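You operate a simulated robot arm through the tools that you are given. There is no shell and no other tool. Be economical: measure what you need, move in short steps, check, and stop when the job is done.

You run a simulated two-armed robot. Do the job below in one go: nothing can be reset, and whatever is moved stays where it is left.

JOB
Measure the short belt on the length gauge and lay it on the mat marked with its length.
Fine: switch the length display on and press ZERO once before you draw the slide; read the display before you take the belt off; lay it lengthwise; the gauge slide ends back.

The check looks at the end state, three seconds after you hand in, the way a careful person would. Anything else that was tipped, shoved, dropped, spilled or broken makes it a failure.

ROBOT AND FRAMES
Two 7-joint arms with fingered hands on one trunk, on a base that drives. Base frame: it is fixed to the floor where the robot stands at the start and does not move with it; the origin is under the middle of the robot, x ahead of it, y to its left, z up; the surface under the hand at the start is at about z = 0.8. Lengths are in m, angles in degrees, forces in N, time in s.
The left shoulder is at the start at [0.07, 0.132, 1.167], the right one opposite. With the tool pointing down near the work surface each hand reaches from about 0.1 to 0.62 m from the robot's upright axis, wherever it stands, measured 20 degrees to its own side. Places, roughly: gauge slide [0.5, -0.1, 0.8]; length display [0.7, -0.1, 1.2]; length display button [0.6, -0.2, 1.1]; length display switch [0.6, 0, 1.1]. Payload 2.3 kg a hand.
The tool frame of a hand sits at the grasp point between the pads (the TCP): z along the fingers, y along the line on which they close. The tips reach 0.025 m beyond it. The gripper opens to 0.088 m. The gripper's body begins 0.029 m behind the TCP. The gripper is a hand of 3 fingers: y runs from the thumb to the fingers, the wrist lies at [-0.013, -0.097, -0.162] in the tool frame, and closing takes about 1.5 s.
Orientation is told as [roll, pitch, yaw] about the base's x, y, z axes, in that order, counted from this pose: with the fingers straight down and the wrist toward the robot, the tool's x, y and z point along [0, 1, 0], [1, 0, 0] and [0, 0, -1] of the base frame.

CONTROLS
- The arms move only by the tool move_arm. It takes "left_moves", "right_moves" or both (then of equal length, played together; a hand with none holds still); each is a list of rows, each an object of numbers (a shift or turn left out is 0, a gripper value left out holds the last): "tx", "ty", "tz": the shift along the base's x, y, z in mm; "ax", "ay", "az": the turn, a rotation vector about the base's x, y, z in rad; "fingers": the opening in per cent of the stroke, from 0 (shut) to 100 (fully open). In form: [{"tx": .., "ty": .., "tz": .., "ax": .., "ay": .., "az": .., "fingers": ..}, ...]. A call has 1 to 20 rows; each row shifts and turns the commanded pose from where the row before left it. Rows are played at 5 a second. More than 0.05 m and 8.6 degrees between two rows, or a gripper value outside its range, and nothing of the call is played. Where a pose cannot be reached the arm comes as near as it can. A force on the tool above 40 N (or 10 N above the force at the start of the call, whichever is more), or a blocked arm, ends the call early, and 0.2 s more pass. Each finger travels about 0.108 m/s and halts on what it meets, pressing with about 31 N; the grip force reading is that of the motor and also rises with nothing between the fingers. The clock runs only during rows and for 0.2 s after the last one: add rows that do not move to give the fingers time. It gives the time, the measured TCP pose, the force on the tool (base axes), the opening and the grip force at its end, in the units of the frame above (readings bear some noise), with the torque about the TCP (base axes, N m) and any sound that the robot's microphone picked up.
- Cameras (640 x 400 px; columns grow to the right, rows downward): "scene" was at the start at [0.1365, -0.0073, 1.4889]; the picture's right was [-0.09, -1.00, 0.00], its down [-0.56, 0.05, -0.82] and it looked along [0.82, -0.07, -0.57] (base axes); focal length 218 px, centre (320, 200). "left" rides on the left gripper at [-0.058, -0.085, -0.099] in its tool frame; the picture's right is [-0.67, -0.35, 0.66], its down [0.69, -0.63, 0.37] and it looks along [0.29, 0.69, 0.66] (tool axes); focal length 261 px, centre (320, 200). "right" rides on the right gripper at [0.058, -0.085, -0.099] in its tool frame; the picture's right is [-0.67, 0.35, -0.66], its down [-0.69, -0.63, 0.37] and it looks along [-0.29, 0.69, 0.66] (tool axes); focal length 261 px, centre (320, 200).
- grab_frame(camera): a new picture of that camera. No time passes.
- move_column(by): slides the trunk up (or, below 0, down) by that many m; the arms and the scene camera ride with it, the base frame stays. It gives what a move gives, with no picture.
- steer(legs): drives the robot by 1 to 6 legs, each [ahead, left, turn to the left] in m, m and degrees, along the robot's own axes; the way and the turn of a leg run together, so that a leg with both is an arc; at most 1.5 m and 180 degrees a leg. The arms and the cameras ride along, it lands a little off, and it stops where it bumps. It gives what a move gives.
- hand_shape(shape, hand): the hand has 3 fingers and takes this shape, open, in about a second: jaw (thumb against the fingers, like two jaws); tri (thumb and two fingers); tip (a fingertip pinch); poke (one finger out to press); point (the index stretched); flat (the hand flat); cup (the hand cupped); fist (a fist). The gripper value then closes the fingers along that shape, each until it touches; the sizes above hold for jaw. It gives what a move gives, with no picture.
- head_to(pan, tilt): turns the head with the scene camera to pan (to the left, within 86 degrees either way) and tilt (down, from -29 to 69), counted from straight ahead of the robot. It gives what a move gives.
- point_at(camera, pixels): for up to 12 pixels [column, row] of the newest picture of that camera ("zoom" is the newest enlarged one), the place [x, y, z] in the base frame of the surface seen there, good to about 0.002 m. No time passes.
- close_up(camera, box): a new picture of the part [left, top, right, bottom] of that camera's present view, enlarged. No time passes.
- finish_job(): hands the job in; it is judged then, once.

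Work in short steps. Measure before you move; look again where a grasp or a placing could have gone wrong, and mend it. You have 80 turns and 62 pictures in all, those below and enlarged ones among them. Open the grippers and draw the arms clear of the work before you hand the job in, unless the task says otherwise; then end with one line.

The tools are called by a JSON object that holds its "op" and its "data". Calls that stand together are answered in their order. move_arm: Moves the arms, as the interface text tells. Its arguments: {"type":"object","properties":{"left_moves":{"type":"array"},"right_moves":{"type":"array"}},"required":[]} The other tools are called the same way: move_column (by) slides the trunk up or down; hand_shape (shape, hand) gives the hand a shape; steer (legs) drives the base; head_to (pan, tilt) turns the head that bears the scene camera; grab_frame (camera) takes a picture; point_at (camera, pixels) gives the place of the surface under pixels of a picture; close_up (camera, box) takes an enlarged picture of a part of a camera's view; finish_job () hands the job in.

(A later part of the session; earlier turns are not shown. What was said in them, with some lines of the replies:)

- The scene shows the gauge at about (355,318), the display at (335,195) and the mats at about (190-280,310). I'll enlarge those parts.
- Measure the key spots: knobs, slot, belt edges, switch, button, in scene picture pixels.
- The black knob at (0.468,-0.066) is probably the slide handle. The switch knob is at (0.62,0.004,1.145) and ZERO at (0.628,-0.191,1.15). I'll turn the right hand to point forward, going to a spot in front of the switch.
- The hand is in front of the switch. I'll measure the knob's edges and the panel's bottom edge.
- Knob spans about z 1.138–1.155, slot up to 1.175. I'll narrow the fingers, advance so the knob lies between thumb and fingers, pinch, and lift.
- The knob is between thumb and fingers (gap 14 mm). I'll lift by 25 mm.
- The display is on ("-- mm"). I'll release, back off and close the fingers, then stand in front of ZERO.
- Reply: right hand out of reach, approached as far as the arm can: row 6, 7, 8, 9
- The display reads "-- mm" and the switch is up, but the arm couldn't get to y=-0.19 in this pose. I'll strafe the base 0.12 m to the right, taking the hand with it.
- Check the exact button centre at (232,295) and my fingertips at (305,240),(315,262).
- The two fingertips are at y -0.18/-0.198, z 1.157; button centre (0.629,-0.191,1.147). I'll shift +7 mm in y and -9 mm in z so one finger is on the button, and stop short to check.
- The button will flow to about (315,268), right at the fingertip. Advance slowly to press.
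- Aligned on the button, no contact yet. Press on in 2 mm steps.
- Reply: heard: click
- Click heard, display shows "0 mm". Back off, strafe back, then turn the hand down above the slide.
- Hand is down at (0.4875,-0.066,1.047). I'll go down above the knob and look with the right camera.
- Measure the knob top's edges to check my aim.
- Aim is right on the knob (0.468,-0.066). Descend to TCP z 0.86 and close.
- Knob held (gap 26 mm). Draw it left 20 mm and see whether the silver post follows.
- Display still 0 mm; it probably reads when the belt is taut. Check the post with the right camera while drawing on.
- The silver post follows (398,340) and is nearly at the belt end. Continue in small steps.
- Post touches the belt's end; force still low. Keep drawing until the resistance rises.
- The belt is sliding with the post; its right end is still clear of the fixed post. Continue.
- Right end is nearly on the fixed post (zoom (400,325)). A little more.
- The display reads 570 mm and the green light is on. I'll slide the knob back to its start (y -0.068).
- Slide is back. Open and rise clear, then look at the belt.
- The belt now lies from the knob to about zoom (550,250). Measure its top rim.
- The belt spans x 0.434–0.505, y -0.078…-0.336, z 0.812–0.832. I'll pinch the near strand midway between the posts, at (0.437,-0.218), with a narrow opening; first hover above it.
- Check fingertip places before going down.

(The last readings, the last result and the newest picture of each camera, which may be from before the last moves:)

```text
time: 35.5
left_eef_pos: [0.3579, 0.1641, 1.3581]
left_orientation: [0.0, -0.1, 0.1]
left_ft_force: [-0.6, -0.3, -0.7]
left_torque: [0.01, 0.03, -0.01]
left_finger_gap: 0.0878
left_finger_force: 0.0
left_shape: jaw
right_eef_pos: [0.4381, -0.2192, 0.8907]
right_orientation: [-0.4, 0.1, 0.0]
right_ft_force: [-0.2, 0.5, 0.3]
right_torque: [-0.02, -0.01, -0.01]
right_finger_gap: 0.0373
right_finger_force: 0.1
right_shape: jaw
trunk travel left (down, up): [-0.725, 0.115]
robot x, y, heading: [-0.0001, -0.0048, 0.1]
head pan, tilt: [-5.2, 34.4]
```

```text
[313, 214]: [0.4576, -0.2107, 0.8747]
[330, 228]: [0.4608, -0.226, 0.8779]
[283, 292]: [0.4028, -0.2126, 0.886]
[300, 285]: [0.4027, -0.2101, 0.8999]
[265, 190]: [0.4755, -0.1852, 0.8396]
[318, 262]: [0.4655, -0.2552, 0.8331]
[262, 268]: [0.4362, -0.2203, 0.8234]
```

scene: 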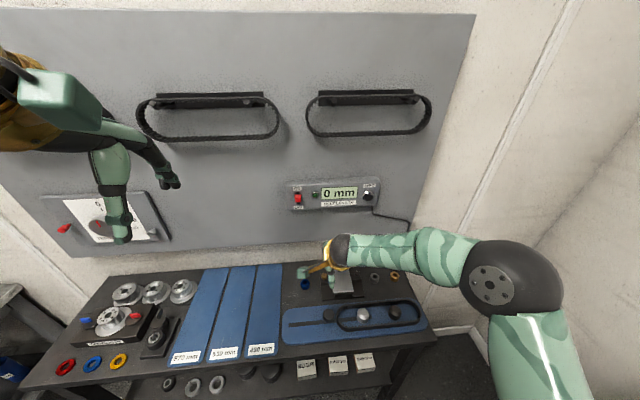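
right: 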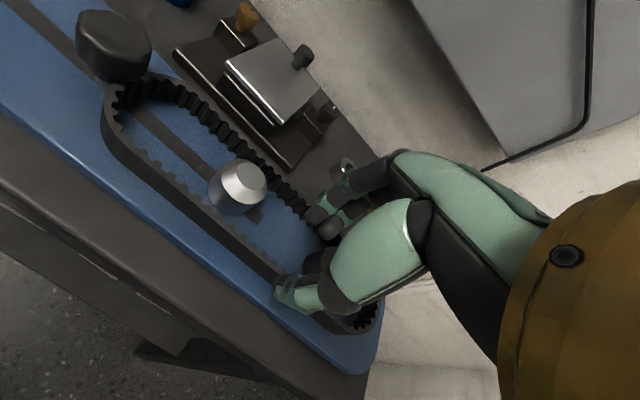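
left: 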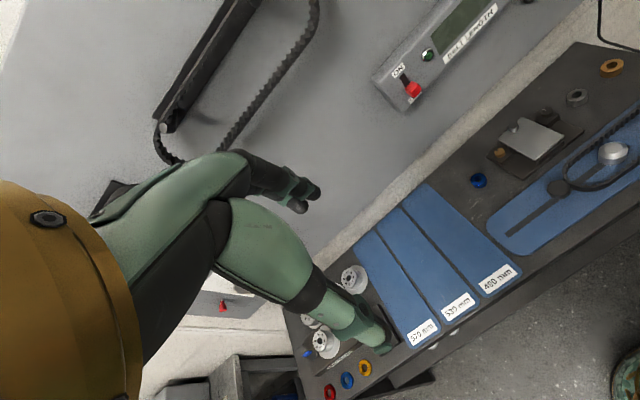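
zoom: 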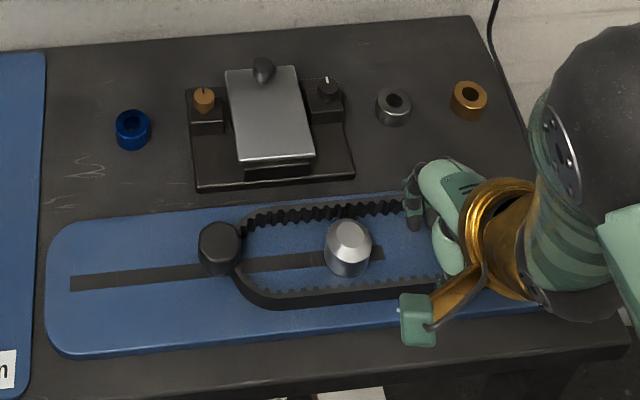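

Fingers (y -0.20…-0.237) fit between the posts (-0.186 and -0.252). Descend and pinch.

{"op": "move_arm", "data": {"right_moves": [{"tz": -25}, {"tz": -15}, {"tz": -8}, {"fingers": 0}, {}, {}, {}, {}]}}

{"op": "grab_frame", "data": {"camera": "right"}}

```text
time: 37.3
left_eef_pos: [0.3577, 0.1642, 1.3583]
left_orientation: [-0.1, -0.2, 0.0]
left_ft_force: [0.0, -0.5, -0.6]
left_torque: [0.03, 0.01, 0.01]
left_finger_gap: 0.0877
left_finger_force: 0.1
left_shape: jaw
right_eef_pos: [0.4382, -0.2188, 0.8431]
right_orientation: [-0.3, 0.1, 0.0]
right_ft_force: [-0.4, 0.5, 0.2]
right_torque: [0.0, -0.05, -0.05]
right_finger_gap: 0.0
right_finger_force: 30.6
right_shape: jaw
trunk travel left (down, up): [-0.725, 0.115]
robot x, y, heading: [-0.0014, -0.0034, 0.3]
head pan, tilt: [-5.2, 34.4]
```

```text
26 pictures are left
```

right: 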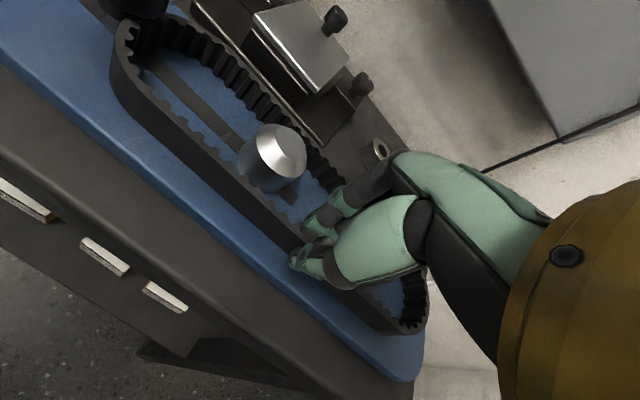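

Gap reads 0; let me look closely at whether the strand is between the pads.

{"op": "close_up", "data": {"camera": "right", "box": [240, 170, 400, 310]}}

```text
2.86 times, centred on (320, 240) of right
```

zoom: 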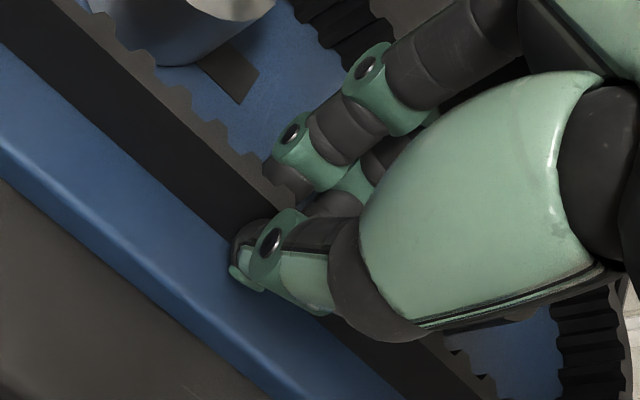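

The strand does seem to be between the thumb and fingers. Lift 30 mm slowly and check.

{"op": "move_arm", "data": {"right_moves": [{"tz": 6}, {"tz": 8}, {"tz": 8}, {"tz": 8}, {}]}}

{"op": "grab_frame", "data": {"camera": "right"}}

```text
time: 38.5
left_eef_pos: [0.3589, 0.1638, 1.3584]
left_orientation: [-0.1, -0.1, 0.1]
left_ft_force: [-0.8, 0.2, -0.5]
left_torque: [0.02, 0.02, -0.03]
left_finger_gap: 0.0877
left_finger_force: 0.0
left_shape: jaw
right_eef_pos: [0.4367, -0.2188, 0.8737]
right_orientation: [-0.3, 0.0, 0.1]
right_ft_force: [0.1, -0.3, -1.5]
right_torque: [-0.14, 0.04, 0.0]
right_finger_gap: 0.0002
right_finger_force: 30.6
right_shape: jaw
trunk travel left (down, up): [-0.725, 0.115]
robot x, y, heading: [-0.0014, -0.0053, -0.4]
head pan, tilt: [-5.2, 34.4]
```

```text
24 pictures are left
```

right: 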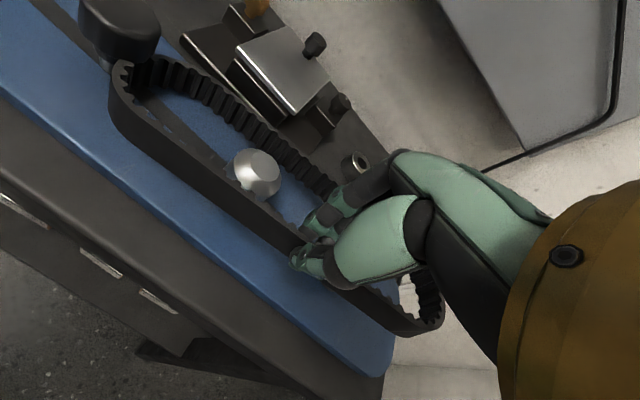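

The belt is lifted with the hand. Raise further and look from the scene camera.

{"op": "move_arm", "data": {"right_moves": [{"tz": 10}, {"tz": 15}, {"tz": 20}, {"tz": 25}, {"tz": 25}, {}]}}

{"op": "grab_frame", "data": {"camera": "right"}}

{"op": "grab_frame", "data": {"camera": "scene"}}

```text
time: 39.9
left_eef_pos: [0.358, 0.1645, 1.3572]
left_orientation: [-0.1, 0.0, 0.1]
left_ft_force: [0.0, 0.4, 0.0]
left_torque: [0.01, -0.01, 0.02]
left_finger_gap: 0.0872
left_finger_force: 0.0
left_shape: jaw
right_eef_pos: [0.4372, -0.2182, 0.9677]
right_orientation: [-0.2, 0.1, 0.0]
right_ft_force: [-0.1, -0.6, -1.4]
right_torque: [0.0, -0.02, -0.01]
right_finger_gap: 0.0001
right_finger_force: 31.3
right_shape: jaw
trunk travel left (down, up): [-0.725, 0.115]
robot x, y, heading: [0.0014, -0.0011, -0.0]
head pan, tilt: [-5.2, 34.4]
```

```text
23 pictures are left
```

right: 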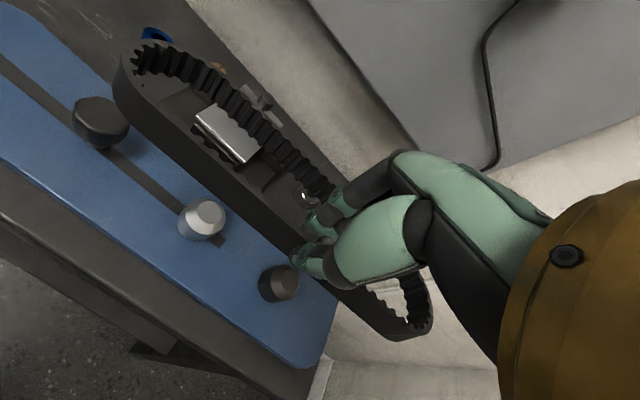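

```text
22 pictures are left
```

scene: 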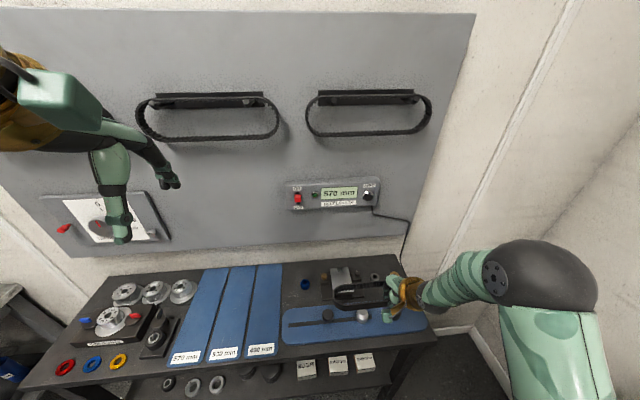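

Belt is level and free; display holds 570 mm. Raise a bit and turn it +90° about z.

{"op": "move_arm", "data": {"right_moves": [{"tz": 15}, {"tz": 15, "az": 0.1428, "ty": 8}, {"az": 0.1428, "ty": 10}, {"az": 0.1428, "ty": 10}, {"az": 0.1428, "ty": 10}, {"az": 0.1428, "ty": 10}, {"az": 0.1428, "ty": 10}, {"az": 0.1428, "ty": 10}, {"az": 0.1428, "ty": 10}, {"az": 0.1428, "ty": 10}, {"az": 0.1428, "ty": 10}, {"az": 0.1428, "ty": 10}, {}, {}]}}

{"op": "grab_frame", "data": {"camera": "scene"}}

```text
time: 42.9
left_eef_pos: [0.3587, 0.1638, 1.3583]
left_orientation: [-0.2, -0.1, 0.1]
left_ft_force: [-0.2, 0.3, 0.4]
left_torque: [0.0, 0.0, -0.01]
left_finger_gap: 0.0875
left_finger_force: 0.1
left_shape: jaw
right_eef_pos: [0.4384, -0.1094, 0.998]
right_orientation: [-0.3, 0.0, 90.0]
right_ft_force: [0.0, -0.3, -1.0]
right_torque: [-0.02, -0.03, 0.0]
right_finger_gap: 0.0
right_finger_force: 31.4
right_shape: jaw
trunk travel left (down, up): [-0.725, 0.115]
robot x, y, heading: [0.0013, -0.0032, 0.0]
head pan, tilt: [-5.2, 34.4]
```

```text
21 pictures are left
```

scene: 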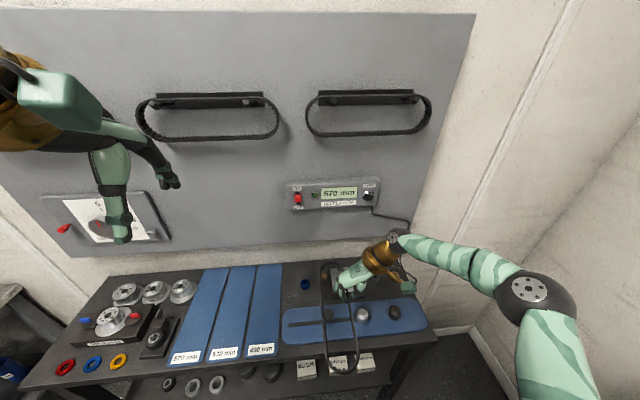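

The belt lies along x in the hand. Drive left 0.37 m to bring it before the 570 mat (y 0.254–0.336).

{"op": "steer", "data": {"legs": [[0, 0.37, 0]]}}

{"op": "head_to", "data": {"pan": 0, "tilt": 50}}

{"op": "grab_frame", "data": {"camera": "scene"}}

```text
time: 45.2
left_eef_pos: [0.3569, 0.52, 1.3581]
left_orientation: [0.0, -0.1, 0.4]
left_ft_force: [0.2, 0.6, 0.3]
left_torque: [0.04, 0.0, 0.02]
left_finger_gap: 0.088
left_finger_force: 0.0
left_shape: jaw
right_eef_pos: [0.4382, 0.2473, 0.9985]
right_orientation: [-0.3, -0.1, 90.3]
right_ft_force: [-0.2, -1.1, -1.2]
right_torque: [-0.04, 0.03, 0.04]
right_finger_gap: 0.0
right_finger_force: 31.0
right_shape: jaw
trunk travel left (down, up): [-0.725, 0.115]
robot x, y, heading: [-0.0012, 0.3534, 0.2]
head pan, tilt: [-5.2, 34.4]
```

```text
time: 46.0
left_eef_pos: [0.3555, 0.5236, 1.3582]
left_orientation: [-0.2, -0.1, 0.4]
left_ft_force: [0.6, -0.1, 0.9]
left_torque: [-0.01, -0.01, -0.02]
left_finger_gap: 0.0877
left_finger_force: 0.1
left_shape: jaw
right_eef_pos: [0.4381, 0.2496, 0.9969]
right_orientation: [-0.3, 0.0, 90.3]
right_ft_force: [-0.6, 0.5, -1.4]
right_torque: [-0.02, -0.03, 0.02]
right_finger_gap: 0.0002
right_finger_force: 30.8
right_shape: jaw
trunk travel left (down, up): [-0.725, 0.115]
robot x, y, heading: [-0.0005, 0.3532, 0.0]
head pan, tilt: [0.0, 50.0]
```

```text
20 pictures are left
```

scene: 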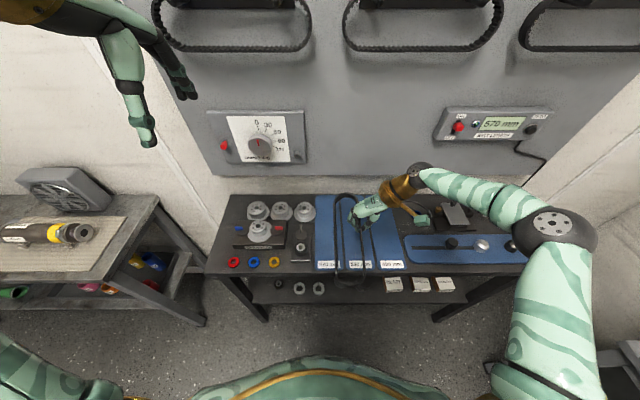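

Now bring the belt over the mat's middle (TCP x 0.548, y 0.262) and down to z 0.89.

{"op": "move_arm", "data": {"right_moves": [{"tx": 20, "ty": 3}, {"tx": 25, "ty": 3}, {"tx": 25, "ty": 3}, {"tx": 25, "ty": 3}, {"tx": 14, "tz": -20}, {"tz": -30}, {"tz": -30}, {"tz": -25}, {}]}}

{"op": "close_up", "data": {"camera": "scene", "box": [280, 170, 440, 290]}}

{"op": "grab_frame", "data": {"camera": "right"}}

```text
time: 48.0
left_eef_pos: [0.357, 0.5233, 1.3581]
left_orientation: [-0.2, -0.2, 0.4]
left_ft_force: [0.0, 0.3, 0.8]
left_torque: [0.0, 0.0, 0.0]
left_finger_gap: 0.0878
left_finger_force: 0.0
left_shape: jaw
right_eef_pos: [0.4889, 0.2691, 0.9035]
right_orientation: [-0.3, 0.0, 90.3]
right_ft_force: [-0.5, 0.3, -0.7]
right_torque: [-0.05, 0.01, 0.01]
right_finger_gap: 0.0003
right_finger_force: 31.1
right_shape: jaw
right hand out of reach, approached as far as the arm can: row 3, 4, 5, 7, 8
trunk travel left (down, up): [-0.725, 0.115]
robot x, y, heading: [-0.0023, 0.3546, 0.5]
head pan, tilt: [0.0, 50.0]
```

```text
3.33 times, centred on (360, 230) of scene
```

zoom: 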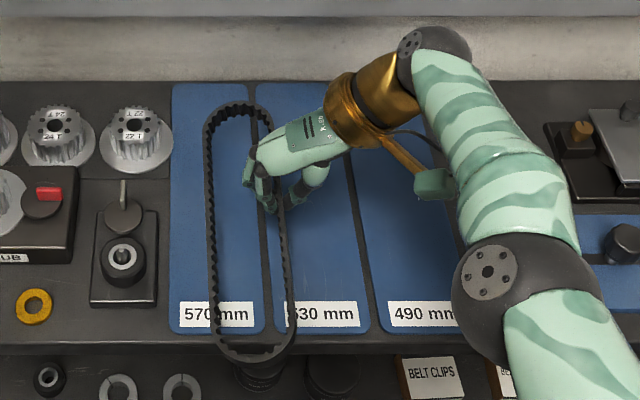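

```text
18 pictures are left
```

right: 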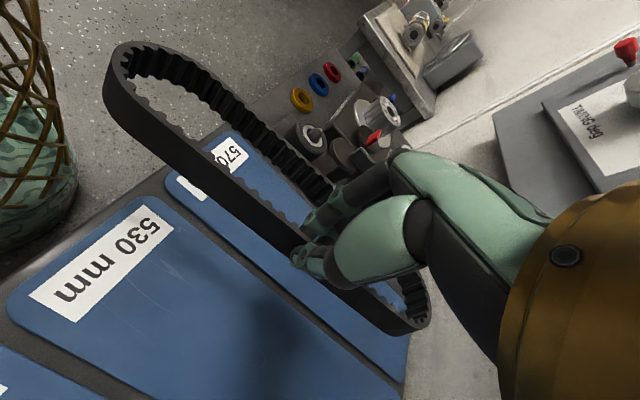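

The arm tops out at x 0.489; I need about 0.56. Check how much room the base has to drive forward.

{"op": "point_at", "data": {"camera": "scene", "pixels": [[330, 352], [320, 362], [270, 368], [380, 366], [340, 340], [320, 306], [262, 318], [330, 275]]}}

{"op": "point_at", "data": {"camera": "right", "pixels": [[110, 85], [190, 165], [270, 225], [400, 325], [170, 65], [235, 105], [295, 160], [405, 335]]}}

```text
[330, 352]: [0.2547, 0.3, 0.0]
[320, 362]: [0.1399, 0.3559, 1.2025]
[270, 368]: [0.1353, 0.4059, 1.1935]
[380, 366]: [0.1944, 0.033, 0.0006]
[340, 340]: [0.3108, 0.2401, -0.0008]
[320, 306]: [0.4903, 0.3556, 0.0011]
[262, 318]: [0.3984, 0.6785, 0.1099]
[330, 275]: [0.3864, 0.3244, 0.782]
```

```text
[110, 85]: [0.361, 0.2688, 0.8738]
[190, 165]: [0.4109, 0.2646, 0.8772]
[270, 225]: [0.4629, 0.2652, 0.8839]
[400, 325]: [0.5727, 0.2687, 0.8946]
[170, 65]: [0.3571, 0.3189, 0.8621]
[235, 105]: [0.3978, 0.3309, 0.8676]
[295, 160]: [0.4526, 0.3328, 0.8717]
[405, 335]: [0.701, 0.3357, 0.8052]
```

There is at least 0.13 m of free floor ahead. Drive forward 0.072 m and re-measure the belt and mat.

{"op": "steer", "data": {"legs": [[0.072, 0, 0]]}}

{"op": "grab_frame", "data": {"camera": "right"}}

{"op": "close_up", "data": {"camera": "scene", "box": [280, 170, 440, 290]}}

```text
time: 49.0
left_eef_pos: [0.4192, 0.5222, 1.3612]
left_orientation: [-0.2, -0.6, 0.4]
left_ft_force: [-0.5, 0.5, -0.4]
left_torque: [0.0, -0.02, 0.01]
left_finger_gap: 0.0874
left_finger_force: 0.0
left_shape: jaw
right_eef_pos: [0.5536, 0.2689, 0.9068]
right_orientation: [-0.7, 0.0, 90.3]
right_ft_force: [0.8, 0.0, -0.3]
right_torque: [-0.04, -0.05, 0.04]
right_finger_gap: 0.0
right_finger_force: 30.9
right_shape: jaw
trunk travel left (down, up): [-0.725, 0.115]
robot x, y, heading: [0.0717, 0.3522, 0.2]
head pan, tilt: [0.0, 50.0]
```

```text
17 pictures are left
```

right: 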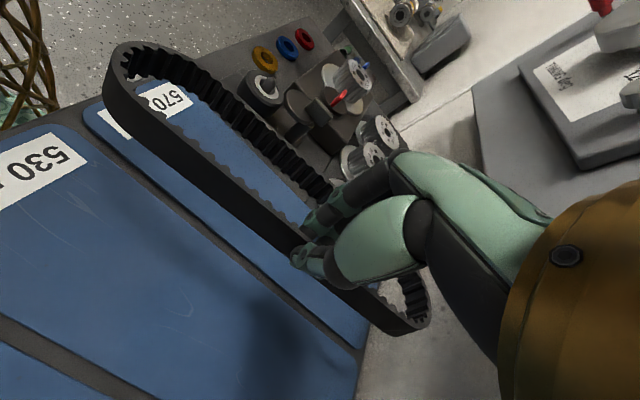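

```text
3.33 times, centred on (360, 230) of scene
```

zoom: 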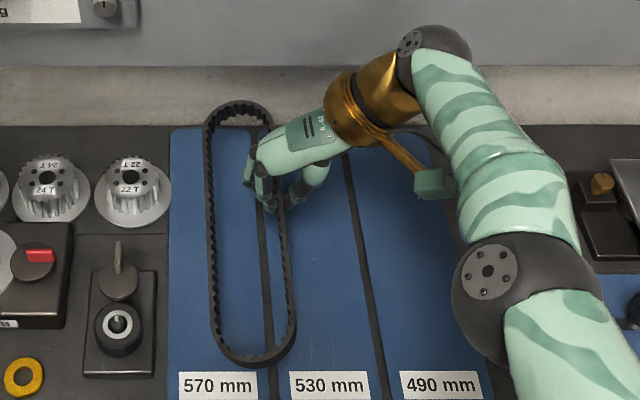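

Measure the belt and 570 mat edges in this view.

{"op": "point_at", "data": {"camera": "zoom", "pixels": [[177, 300], [177, 140], [257, 340], [238, 104], [252, 361], [213, 200], [219, 330], [289, 280], [293, 330], [262, 300], [200, 395], [252, 150]]}}

{"op": "point_at", "data": {"camera": "right", "pixels": [[107, 85], [190, 160], [270, 225], [380, 315], [400, 330], [425, 310], [170, 62], [240, 110], [130, 45], [108, 115], [280, 145], [240, 255]]}}

```text
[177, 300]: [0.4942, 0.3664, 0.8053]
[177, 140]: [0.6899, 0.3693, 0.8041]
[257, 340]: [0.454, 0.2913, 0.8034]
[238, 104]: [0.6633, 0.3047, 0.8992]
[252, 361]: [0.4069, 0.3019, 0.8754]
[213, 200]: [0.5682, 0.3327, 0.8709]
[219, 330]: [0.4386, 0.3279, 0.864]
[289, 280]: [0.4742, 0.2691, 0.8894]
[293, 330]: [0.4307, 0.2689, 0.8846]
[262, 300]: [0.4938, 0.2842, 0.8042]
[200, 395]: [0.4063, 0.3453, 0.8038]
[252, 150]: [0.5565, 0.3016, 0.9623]
```

```text
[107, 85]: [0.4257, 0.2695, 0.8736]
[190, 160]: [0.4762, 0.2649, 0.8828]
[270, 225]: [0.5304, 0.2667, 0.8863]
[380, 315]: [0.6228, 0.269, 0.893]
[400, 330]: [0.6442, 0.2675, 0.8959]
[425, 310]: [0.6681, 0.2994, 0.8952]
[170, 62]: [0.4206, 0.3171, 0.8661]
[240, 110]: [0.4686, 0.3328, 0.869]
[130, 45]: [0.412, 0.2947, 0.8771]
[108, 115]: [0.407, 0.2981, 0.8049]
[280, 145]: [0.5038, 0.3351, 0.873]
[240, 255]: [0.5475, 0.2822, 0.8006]
```

The 570 mat actually spans y 0.286–0.368 (centre 0.327), x 0.40–0.69; the belt centre is at (0.537,0.300). Drive a bit forward and left for slack and then re-aim.

{"op": "steer", "data": {"legs": [[0.03, 0.04, 0]]}}

{"op": "move_arm", "data": {"right_moves": [{}, {}]}}

```text
time: 49.9
left_eef_pos: [0.454, 0.5555, 1.3595]
left_orientation: [0.3, -0.3, 0.3]
left_ft_force: [0.1, -0.3, -0.2]
left_torque: [0.01, -0.04, 0.03]
left_finger_gap: 0.0876
left_finger_force: 0.1
left_shape: jaw
right_eef_pos: [0.587, 0.303, 0.9056]
right_orientation: [-0.5, -0.2, 90.2]
right_ft_force: [-0.1, 0.1, -0.4]
right_torque: [-0.02, -0.01, 0.02]
right_finger_gap: 0.0002
right_finger_force: 31.2
right_shape: jaw
trunk travel left (down, up): [-0.725, 0.115]
robot x, y, heading: [0.1006, 0.3995, 0.3]
head pan, tilt: [0.0, 50.0]
```

```text
time: 50.5
left_eef_pos: [0.455, 0.5607, 1.3589]
left_orientation: [0.0, -0.1, 0.4]
left_ft_force: [-0.6, -0.1, -0.2]
left_torque: [-0.01, 0.0, -0.01]
left_finger_gap: 0.0877
left_finger_force: 0.1
left_shape: jaw
right_eef_pos: [0.5886, 0.3066, 0.9034]
right_orientation: [-0.3, 0.0, 90.3]
right_ft_force: [-0.3, 0.0, -0.7]
right_torque: [-0.01, -0.04, 0.04]
right_finger_gap: 0.0
right_finger_force: 30.6
right_shape: jaw
trunk travel left (down, up): [-0.725, 0.115]
robot x, y, heading: [0.1005, 0.3942, 0.2]
head pan, tilt: [0.0, 50.0]
```

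Move TCP to (0.563,0.296) and down to z 0.872, then check.

{"op": "move_arm", "data": {"right_moves": [{"tx": -13, "ty": -5, "tz": -5}, {"tx": -12, "ty": -5, "tz": -10}, {"tz": -10}, {"tz": -7}, {}]}}

{"op": "grab_frame", "data": {"camera": "right"}}

{"op": "close_up", "data": {"camera": "scene", "box": [280, 190, 440, 310]}}

```text
time: 51.7
left_eef_pos: [0.4577, 0.5615, 1.3588]
left_orientation: [-0.2, 0.0, 0.3]
left_ft_force: [0.3, 0.1, -0.4]
left_torque: [0.03, -0.02, 0.01]
left_finger_gap: 0.0875
left_finger_force: 0.0
left_shape: jaw
right_eef_pos: [0.579, 0.2975, 0.8687]
right_orientation: [-0.3, 0.0, 90.2]
right_ft_force: [0.8, -0.7, -0.3]
right_torque: [-0.02, 0.0, -0.03]
right_finger_gap: 0.0003
right_finger_force: 31.0
right_shape: jaw
right hand out of reach, approached as far as the arm can: row 1, 2, 4
trunk travel left (down, up): [-0.725, 0.115]
robot x, y, heading: [0.103, 0.3958, 0.2]
head pan, tilt: [0.0, 50.0]
```

```text
15 pictures are left
```

right: 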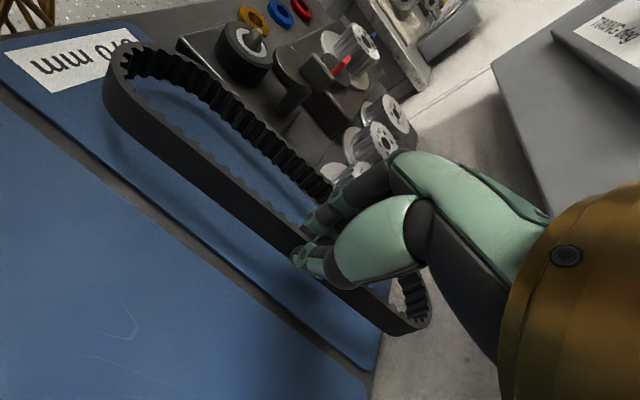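

```text
3.33 times, centred on (360, 250) of scene
```

zoom: 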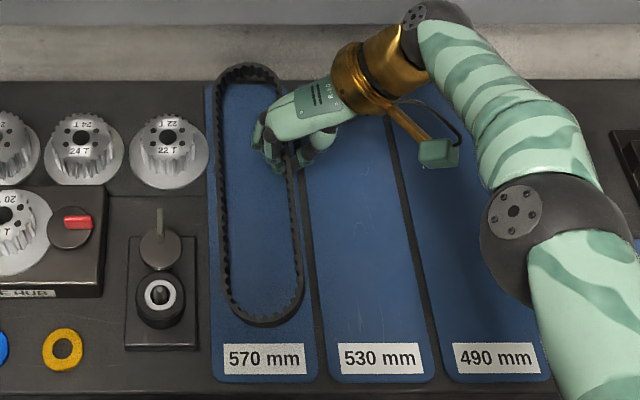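

The belt is over the mat in y; it still sits ~15 mm too far in x (TCP 0.579). Pull back.

{"op": "move_arm", "data": {"right_moves": [{"tx": -8}, {"tx": -7}, {}]}}

{"op": "close_up", "data": {"camera": "scene", "box": [310, 200, 390, 300]}}

```text
time: 52.5
left_eef_pos: [0.4575, 0.5617, 1.3592]
left_orientation: [-0.1, -0.1, 0.2]
left_ft_force: [0.4, 1.0, 1.0]
left_torque: [-0.03, 0.01, -0.02]
left_finger_gap: 0.0875
left_finger_force: 0.0
left_shape: jaw
right_eef_pos: [0.5651, 0.2972, 0.8683]
right_orientation: [-0.3, 0.0, 90.2]
right_ft_force: [0.0, -0.7, -0.2]
right_torque: [-0.05, 0.02, 0.0]
right_finger_gap: 0.0
right_finger_force: 31.1
right_shape: jaw
trunk travel left (down, up): [-0.725, 0.115]
robot x, y, heading: [0.1013, 0.3952, 0.3]
head pan, tilt: [0.0, 50.0]
```

```text
4.00 times, centred on (350, 250) of scene
```

zoom: 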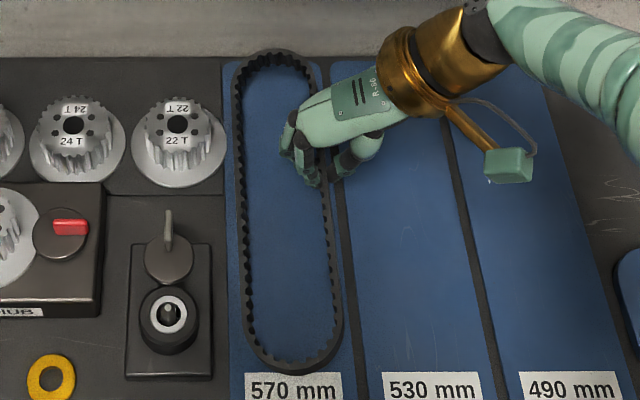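

Measure belt versus mat once more.

{"op": "point_at", "data": {"camera": "zoom", "pixels": [[228, 150], [230, 300], [355, 380], [335, 210], [270, 53], [295, 368], [239, 180], [250, 320], [329, 230], [340, 320], [222, 70], [360, 396]]}}

```text
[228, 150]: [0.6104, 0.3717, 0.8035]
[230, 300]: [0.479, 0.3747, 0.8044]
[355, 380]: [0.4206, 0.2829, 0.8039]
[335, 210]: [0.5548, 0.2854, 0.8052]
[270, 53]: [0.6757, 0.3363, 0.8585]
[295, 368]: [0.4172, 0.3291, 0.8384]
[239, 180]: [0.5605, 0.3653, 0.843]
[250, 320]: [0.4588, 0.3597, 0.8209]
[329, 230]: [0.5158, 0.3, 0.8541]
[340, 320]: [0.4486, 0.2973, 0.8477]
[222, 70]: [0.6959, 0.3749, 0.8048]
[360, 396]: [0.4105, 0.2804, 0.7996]
```

Belt centred at (0.547,0.330) on the mat's (0.548,0.328). Lower 27 mm slowly.

{"op": "move_arm", "data": {"right_moves": [{"tz": -6}, {"tz": -6}, {"tz": -5}, {"tz": -5}, {"tz": -5}, {}]}}

{"op": "grab_frame", "data": {"camera": "right"}}

```text
time: 53.9
left_eef_pos: [0.4578, 0.5617, 1.3578]
left_orientation: [0.0, -0.1, 0.3]
left_ft_force: [-0.6, -0.1, 0.1]
left_torque: [0.05, -0.02, 0.02]
left_finger_gap: 0.0874
left_finger_force: 0.0
left_shape: jaw
right_eef_pos: [0.5638, 0.2989, 0.841]
right_orientation: [-0.3, 0.0, 90.2]
right_ft_force: [0.8, -0.3, 0.1]
right_torque: [0.04, 0.05, 0.04]
right_finger_gap: 0.0002
right_finger_force: 31.1
right_shape: jaw
trunk travel left (down, up): [-0.725, 0.115]
robot x, y, heading: [0.0967, 0.392, 0.2]
head pan, tilt: [0.0, 50.0]
```

```text
12 pictures are left
```

right: 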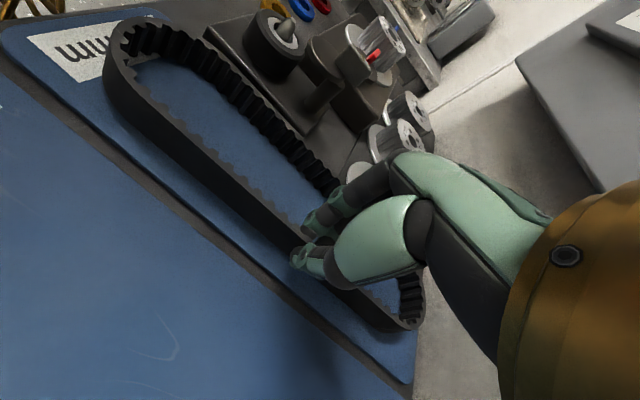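

The belt is down or nearly so. Open gently and rise straight up.

{"op": "move_arm", "data": {"right_moves": [{"tz": -1, "fingers": 8}, {"fingers": 16}, {"fingers": 24}, {"fingers": 32}, {}, {}, {"tz": 10}, {"tz": 20}, {"tz": 30}, {"tz": 40}, {"tz": 40}, {}]}}

{"op": "grab_frame", "data": {"camera": "right"}}

{"op": "close_up", "data": {"camera": "scene", "box": [310, 200, 390, 300]}}

```text
time: 56.5
left_eef_pos: [0.4585, 0.5623, 1.3578]
left_orientation: [0.0, -0.1, 0.3]
left_ft_force: [-0.5, 0.3, 0.0]
left_torque: [0.01, 0.02, 0.02]
left_finger_gap: 0.0877
left_finger_force: 0.1
left_shape: jaw
right_eef_pos: [0.566, 0.2987, 0.9805]
right_orientation: [-0.3, 0.0, 90.1]
right_ft_force: [-0.3, 0.2, -0.4]
right_torque: [0.0, 0.0, 0.0]
right_finger_gap: 0.0276
right_finger_force: 0.0
right_shape: jaw
trunk travel left (down, up): [-0.725, 0.115]
robot x, y, heading: [0.1024, 0.3959, 0.3]
head pan, tilt: [0.0, 50.0]
```

```text
11 pictures are left
```

right: 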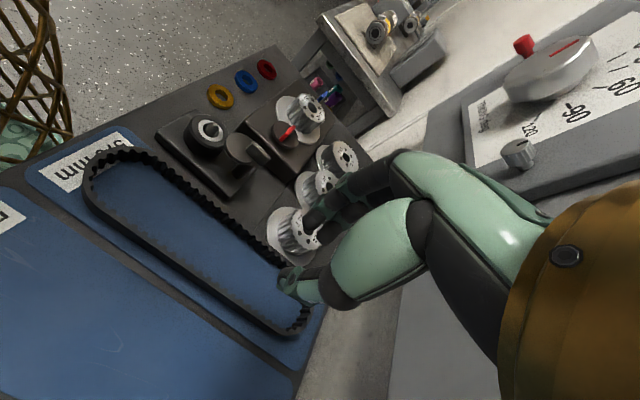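

```text
4.00 times, centred on (350, 250) of scene
```

zoom: 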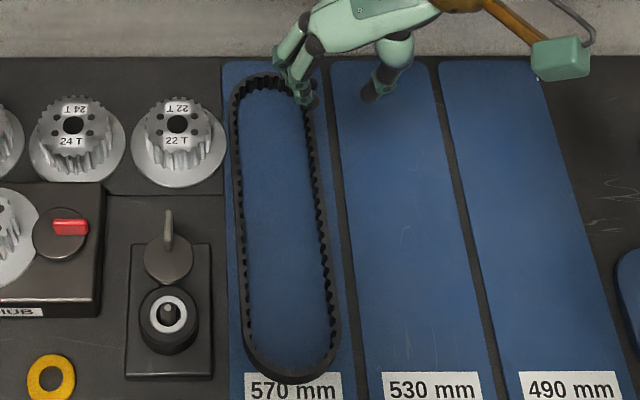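

The belt lies on the 570 mat. Verify its edges.

{"op": "point_at", "data": {"camera": "zoom", "pixels": [[234, 130], [237, 200], [241, 280], [247, 350], [226, 130], [322, 200], [336, 300], [333, 200], [265, 76], [285, 381], [228, 250], [346, 300]]}}

```text
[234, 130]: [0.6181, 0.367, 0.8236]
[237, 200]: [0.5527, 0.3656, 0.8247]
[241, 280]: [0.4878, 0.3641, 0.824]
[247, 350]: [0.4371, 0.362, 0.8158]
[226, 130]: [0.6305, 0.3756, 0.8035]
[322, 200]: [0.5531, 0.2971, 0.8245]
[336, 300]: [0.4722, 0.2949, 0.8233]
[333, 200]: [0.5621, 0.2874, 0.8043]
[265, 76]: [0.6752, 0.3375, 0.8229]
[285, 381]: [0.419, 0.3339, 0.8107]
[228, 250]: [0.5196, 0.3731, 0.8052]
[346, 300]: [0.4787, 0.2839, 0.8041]
```

Flat and fully on the mat (belt y 0.296–0.367 within 0.285–0.374). Draw the arm back, drive back, open the gripper, and take a last view.

{"op": "move_arm", "data": {"right_moves": [{"tz": 40}, {"tz": 40, "tx": -20}, {"tx": -40, "ty": -20, "fingers": 100}, {"tx": -40, "ty": -20}, {"tx": -40, "ty": -20}, {}]}}

{"op": "steer", "data": {"legs": [[-0.15, 0, 0]]}}

{"op": "grab_frame", "data": {"camera": "scene"}}

{"op": "close_up", "data": {"camera": "scene", "box": [280, 170, 540, 300]}}

```text
time: 57.9
left_eef_pos: [0.4581, 0.5616, 1.358]
left_orientation: [-0.1, -0.1, 0.3]
left_ft_force: [-0.2, -0.9, -0.5]
left_torque: [-0.02, -0.01, -0.01]
left_finger_gap: 0.0875
left_finger_force: 0.0
left_shape: jaw
right_eef_pos: [0.4252, 0.2394, 1.061]
right_orientation: [-0.3, 0.1, 90.2]
right_ft_force: [0.1, 0.0, -0.2]
right_torque: [0.02, 0.01, -0.02]
right_finger_gap: 0.0877
right_finger_force: 0.2
right_shape: jaw
trunk travel left (down, up): [-0.725, 0.115]
robot x, y, heading: [0.0982, 0.3975, 0.4]
head pan, tilt: [0.0, 50.0]
```

```text
time: 59.3
left_eef_pos: [0.3084, 0.5607, 1.3569]
left_orientation: [-0.1, 0.0, 0.2]
left_ft_force: [-0.1, -0.8, 0.0]
left_torque: [-0.03, 0.01, 0.0]
left_finger_gap: 0.0876
left_finger_force: 0.0
left_shape: jaw
right_eef_pos: [0.2759, 0.2382, 1.0591]
right_orientation: [-0.2, 0.0, 90.1]
right_ft_force: [0.1, 0.3, 0.1]
right_torque: [-0.02, 0.01, -0.02]
right_finger_gap: 0.0877
right_finger_force: 0.0
right_shape: jaw
trunk travel left (down, up): [-0.725, 0.115]
robot x, y, heading: [-0.0538, 0.394, 0.1]
head pan, tilt: [0.0, 50.0]
```

```text
9 pictures are left
```

scene: 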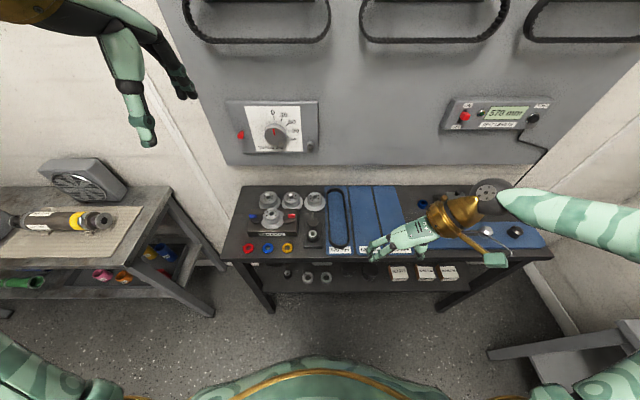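

```text
2.46 times, centred on (410, 235) of scene
```

zoom: 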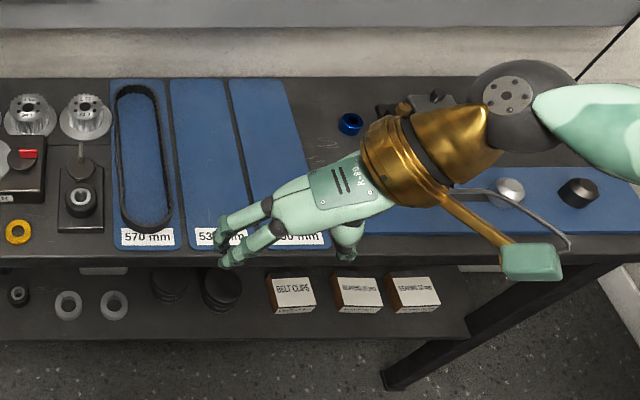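

Check the slide's silver post and the fixed post positions.

{"op": "point_at", "data": {"camera": "zoom", "pixels": [[511, 187], [580, 190]]}}

```text
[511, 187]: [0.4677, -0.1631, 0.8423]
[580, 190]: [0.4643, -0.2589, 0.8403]
```

The posts have about the same spacing as at the start (within ~2 mm), so the slide is back, and the belt lies on the 570 mm mat. Nothing else has been moved, so I'm handing in.

{"op": "finish_job", "data": {}}

```text
The job is handed in.
```

The short belt measured 570 mm on the gauge and now lies lengthwise on the 570 mm mat. The gauge slide is back to within about 2 mm of its start, the grippers are open and the arms are clear.
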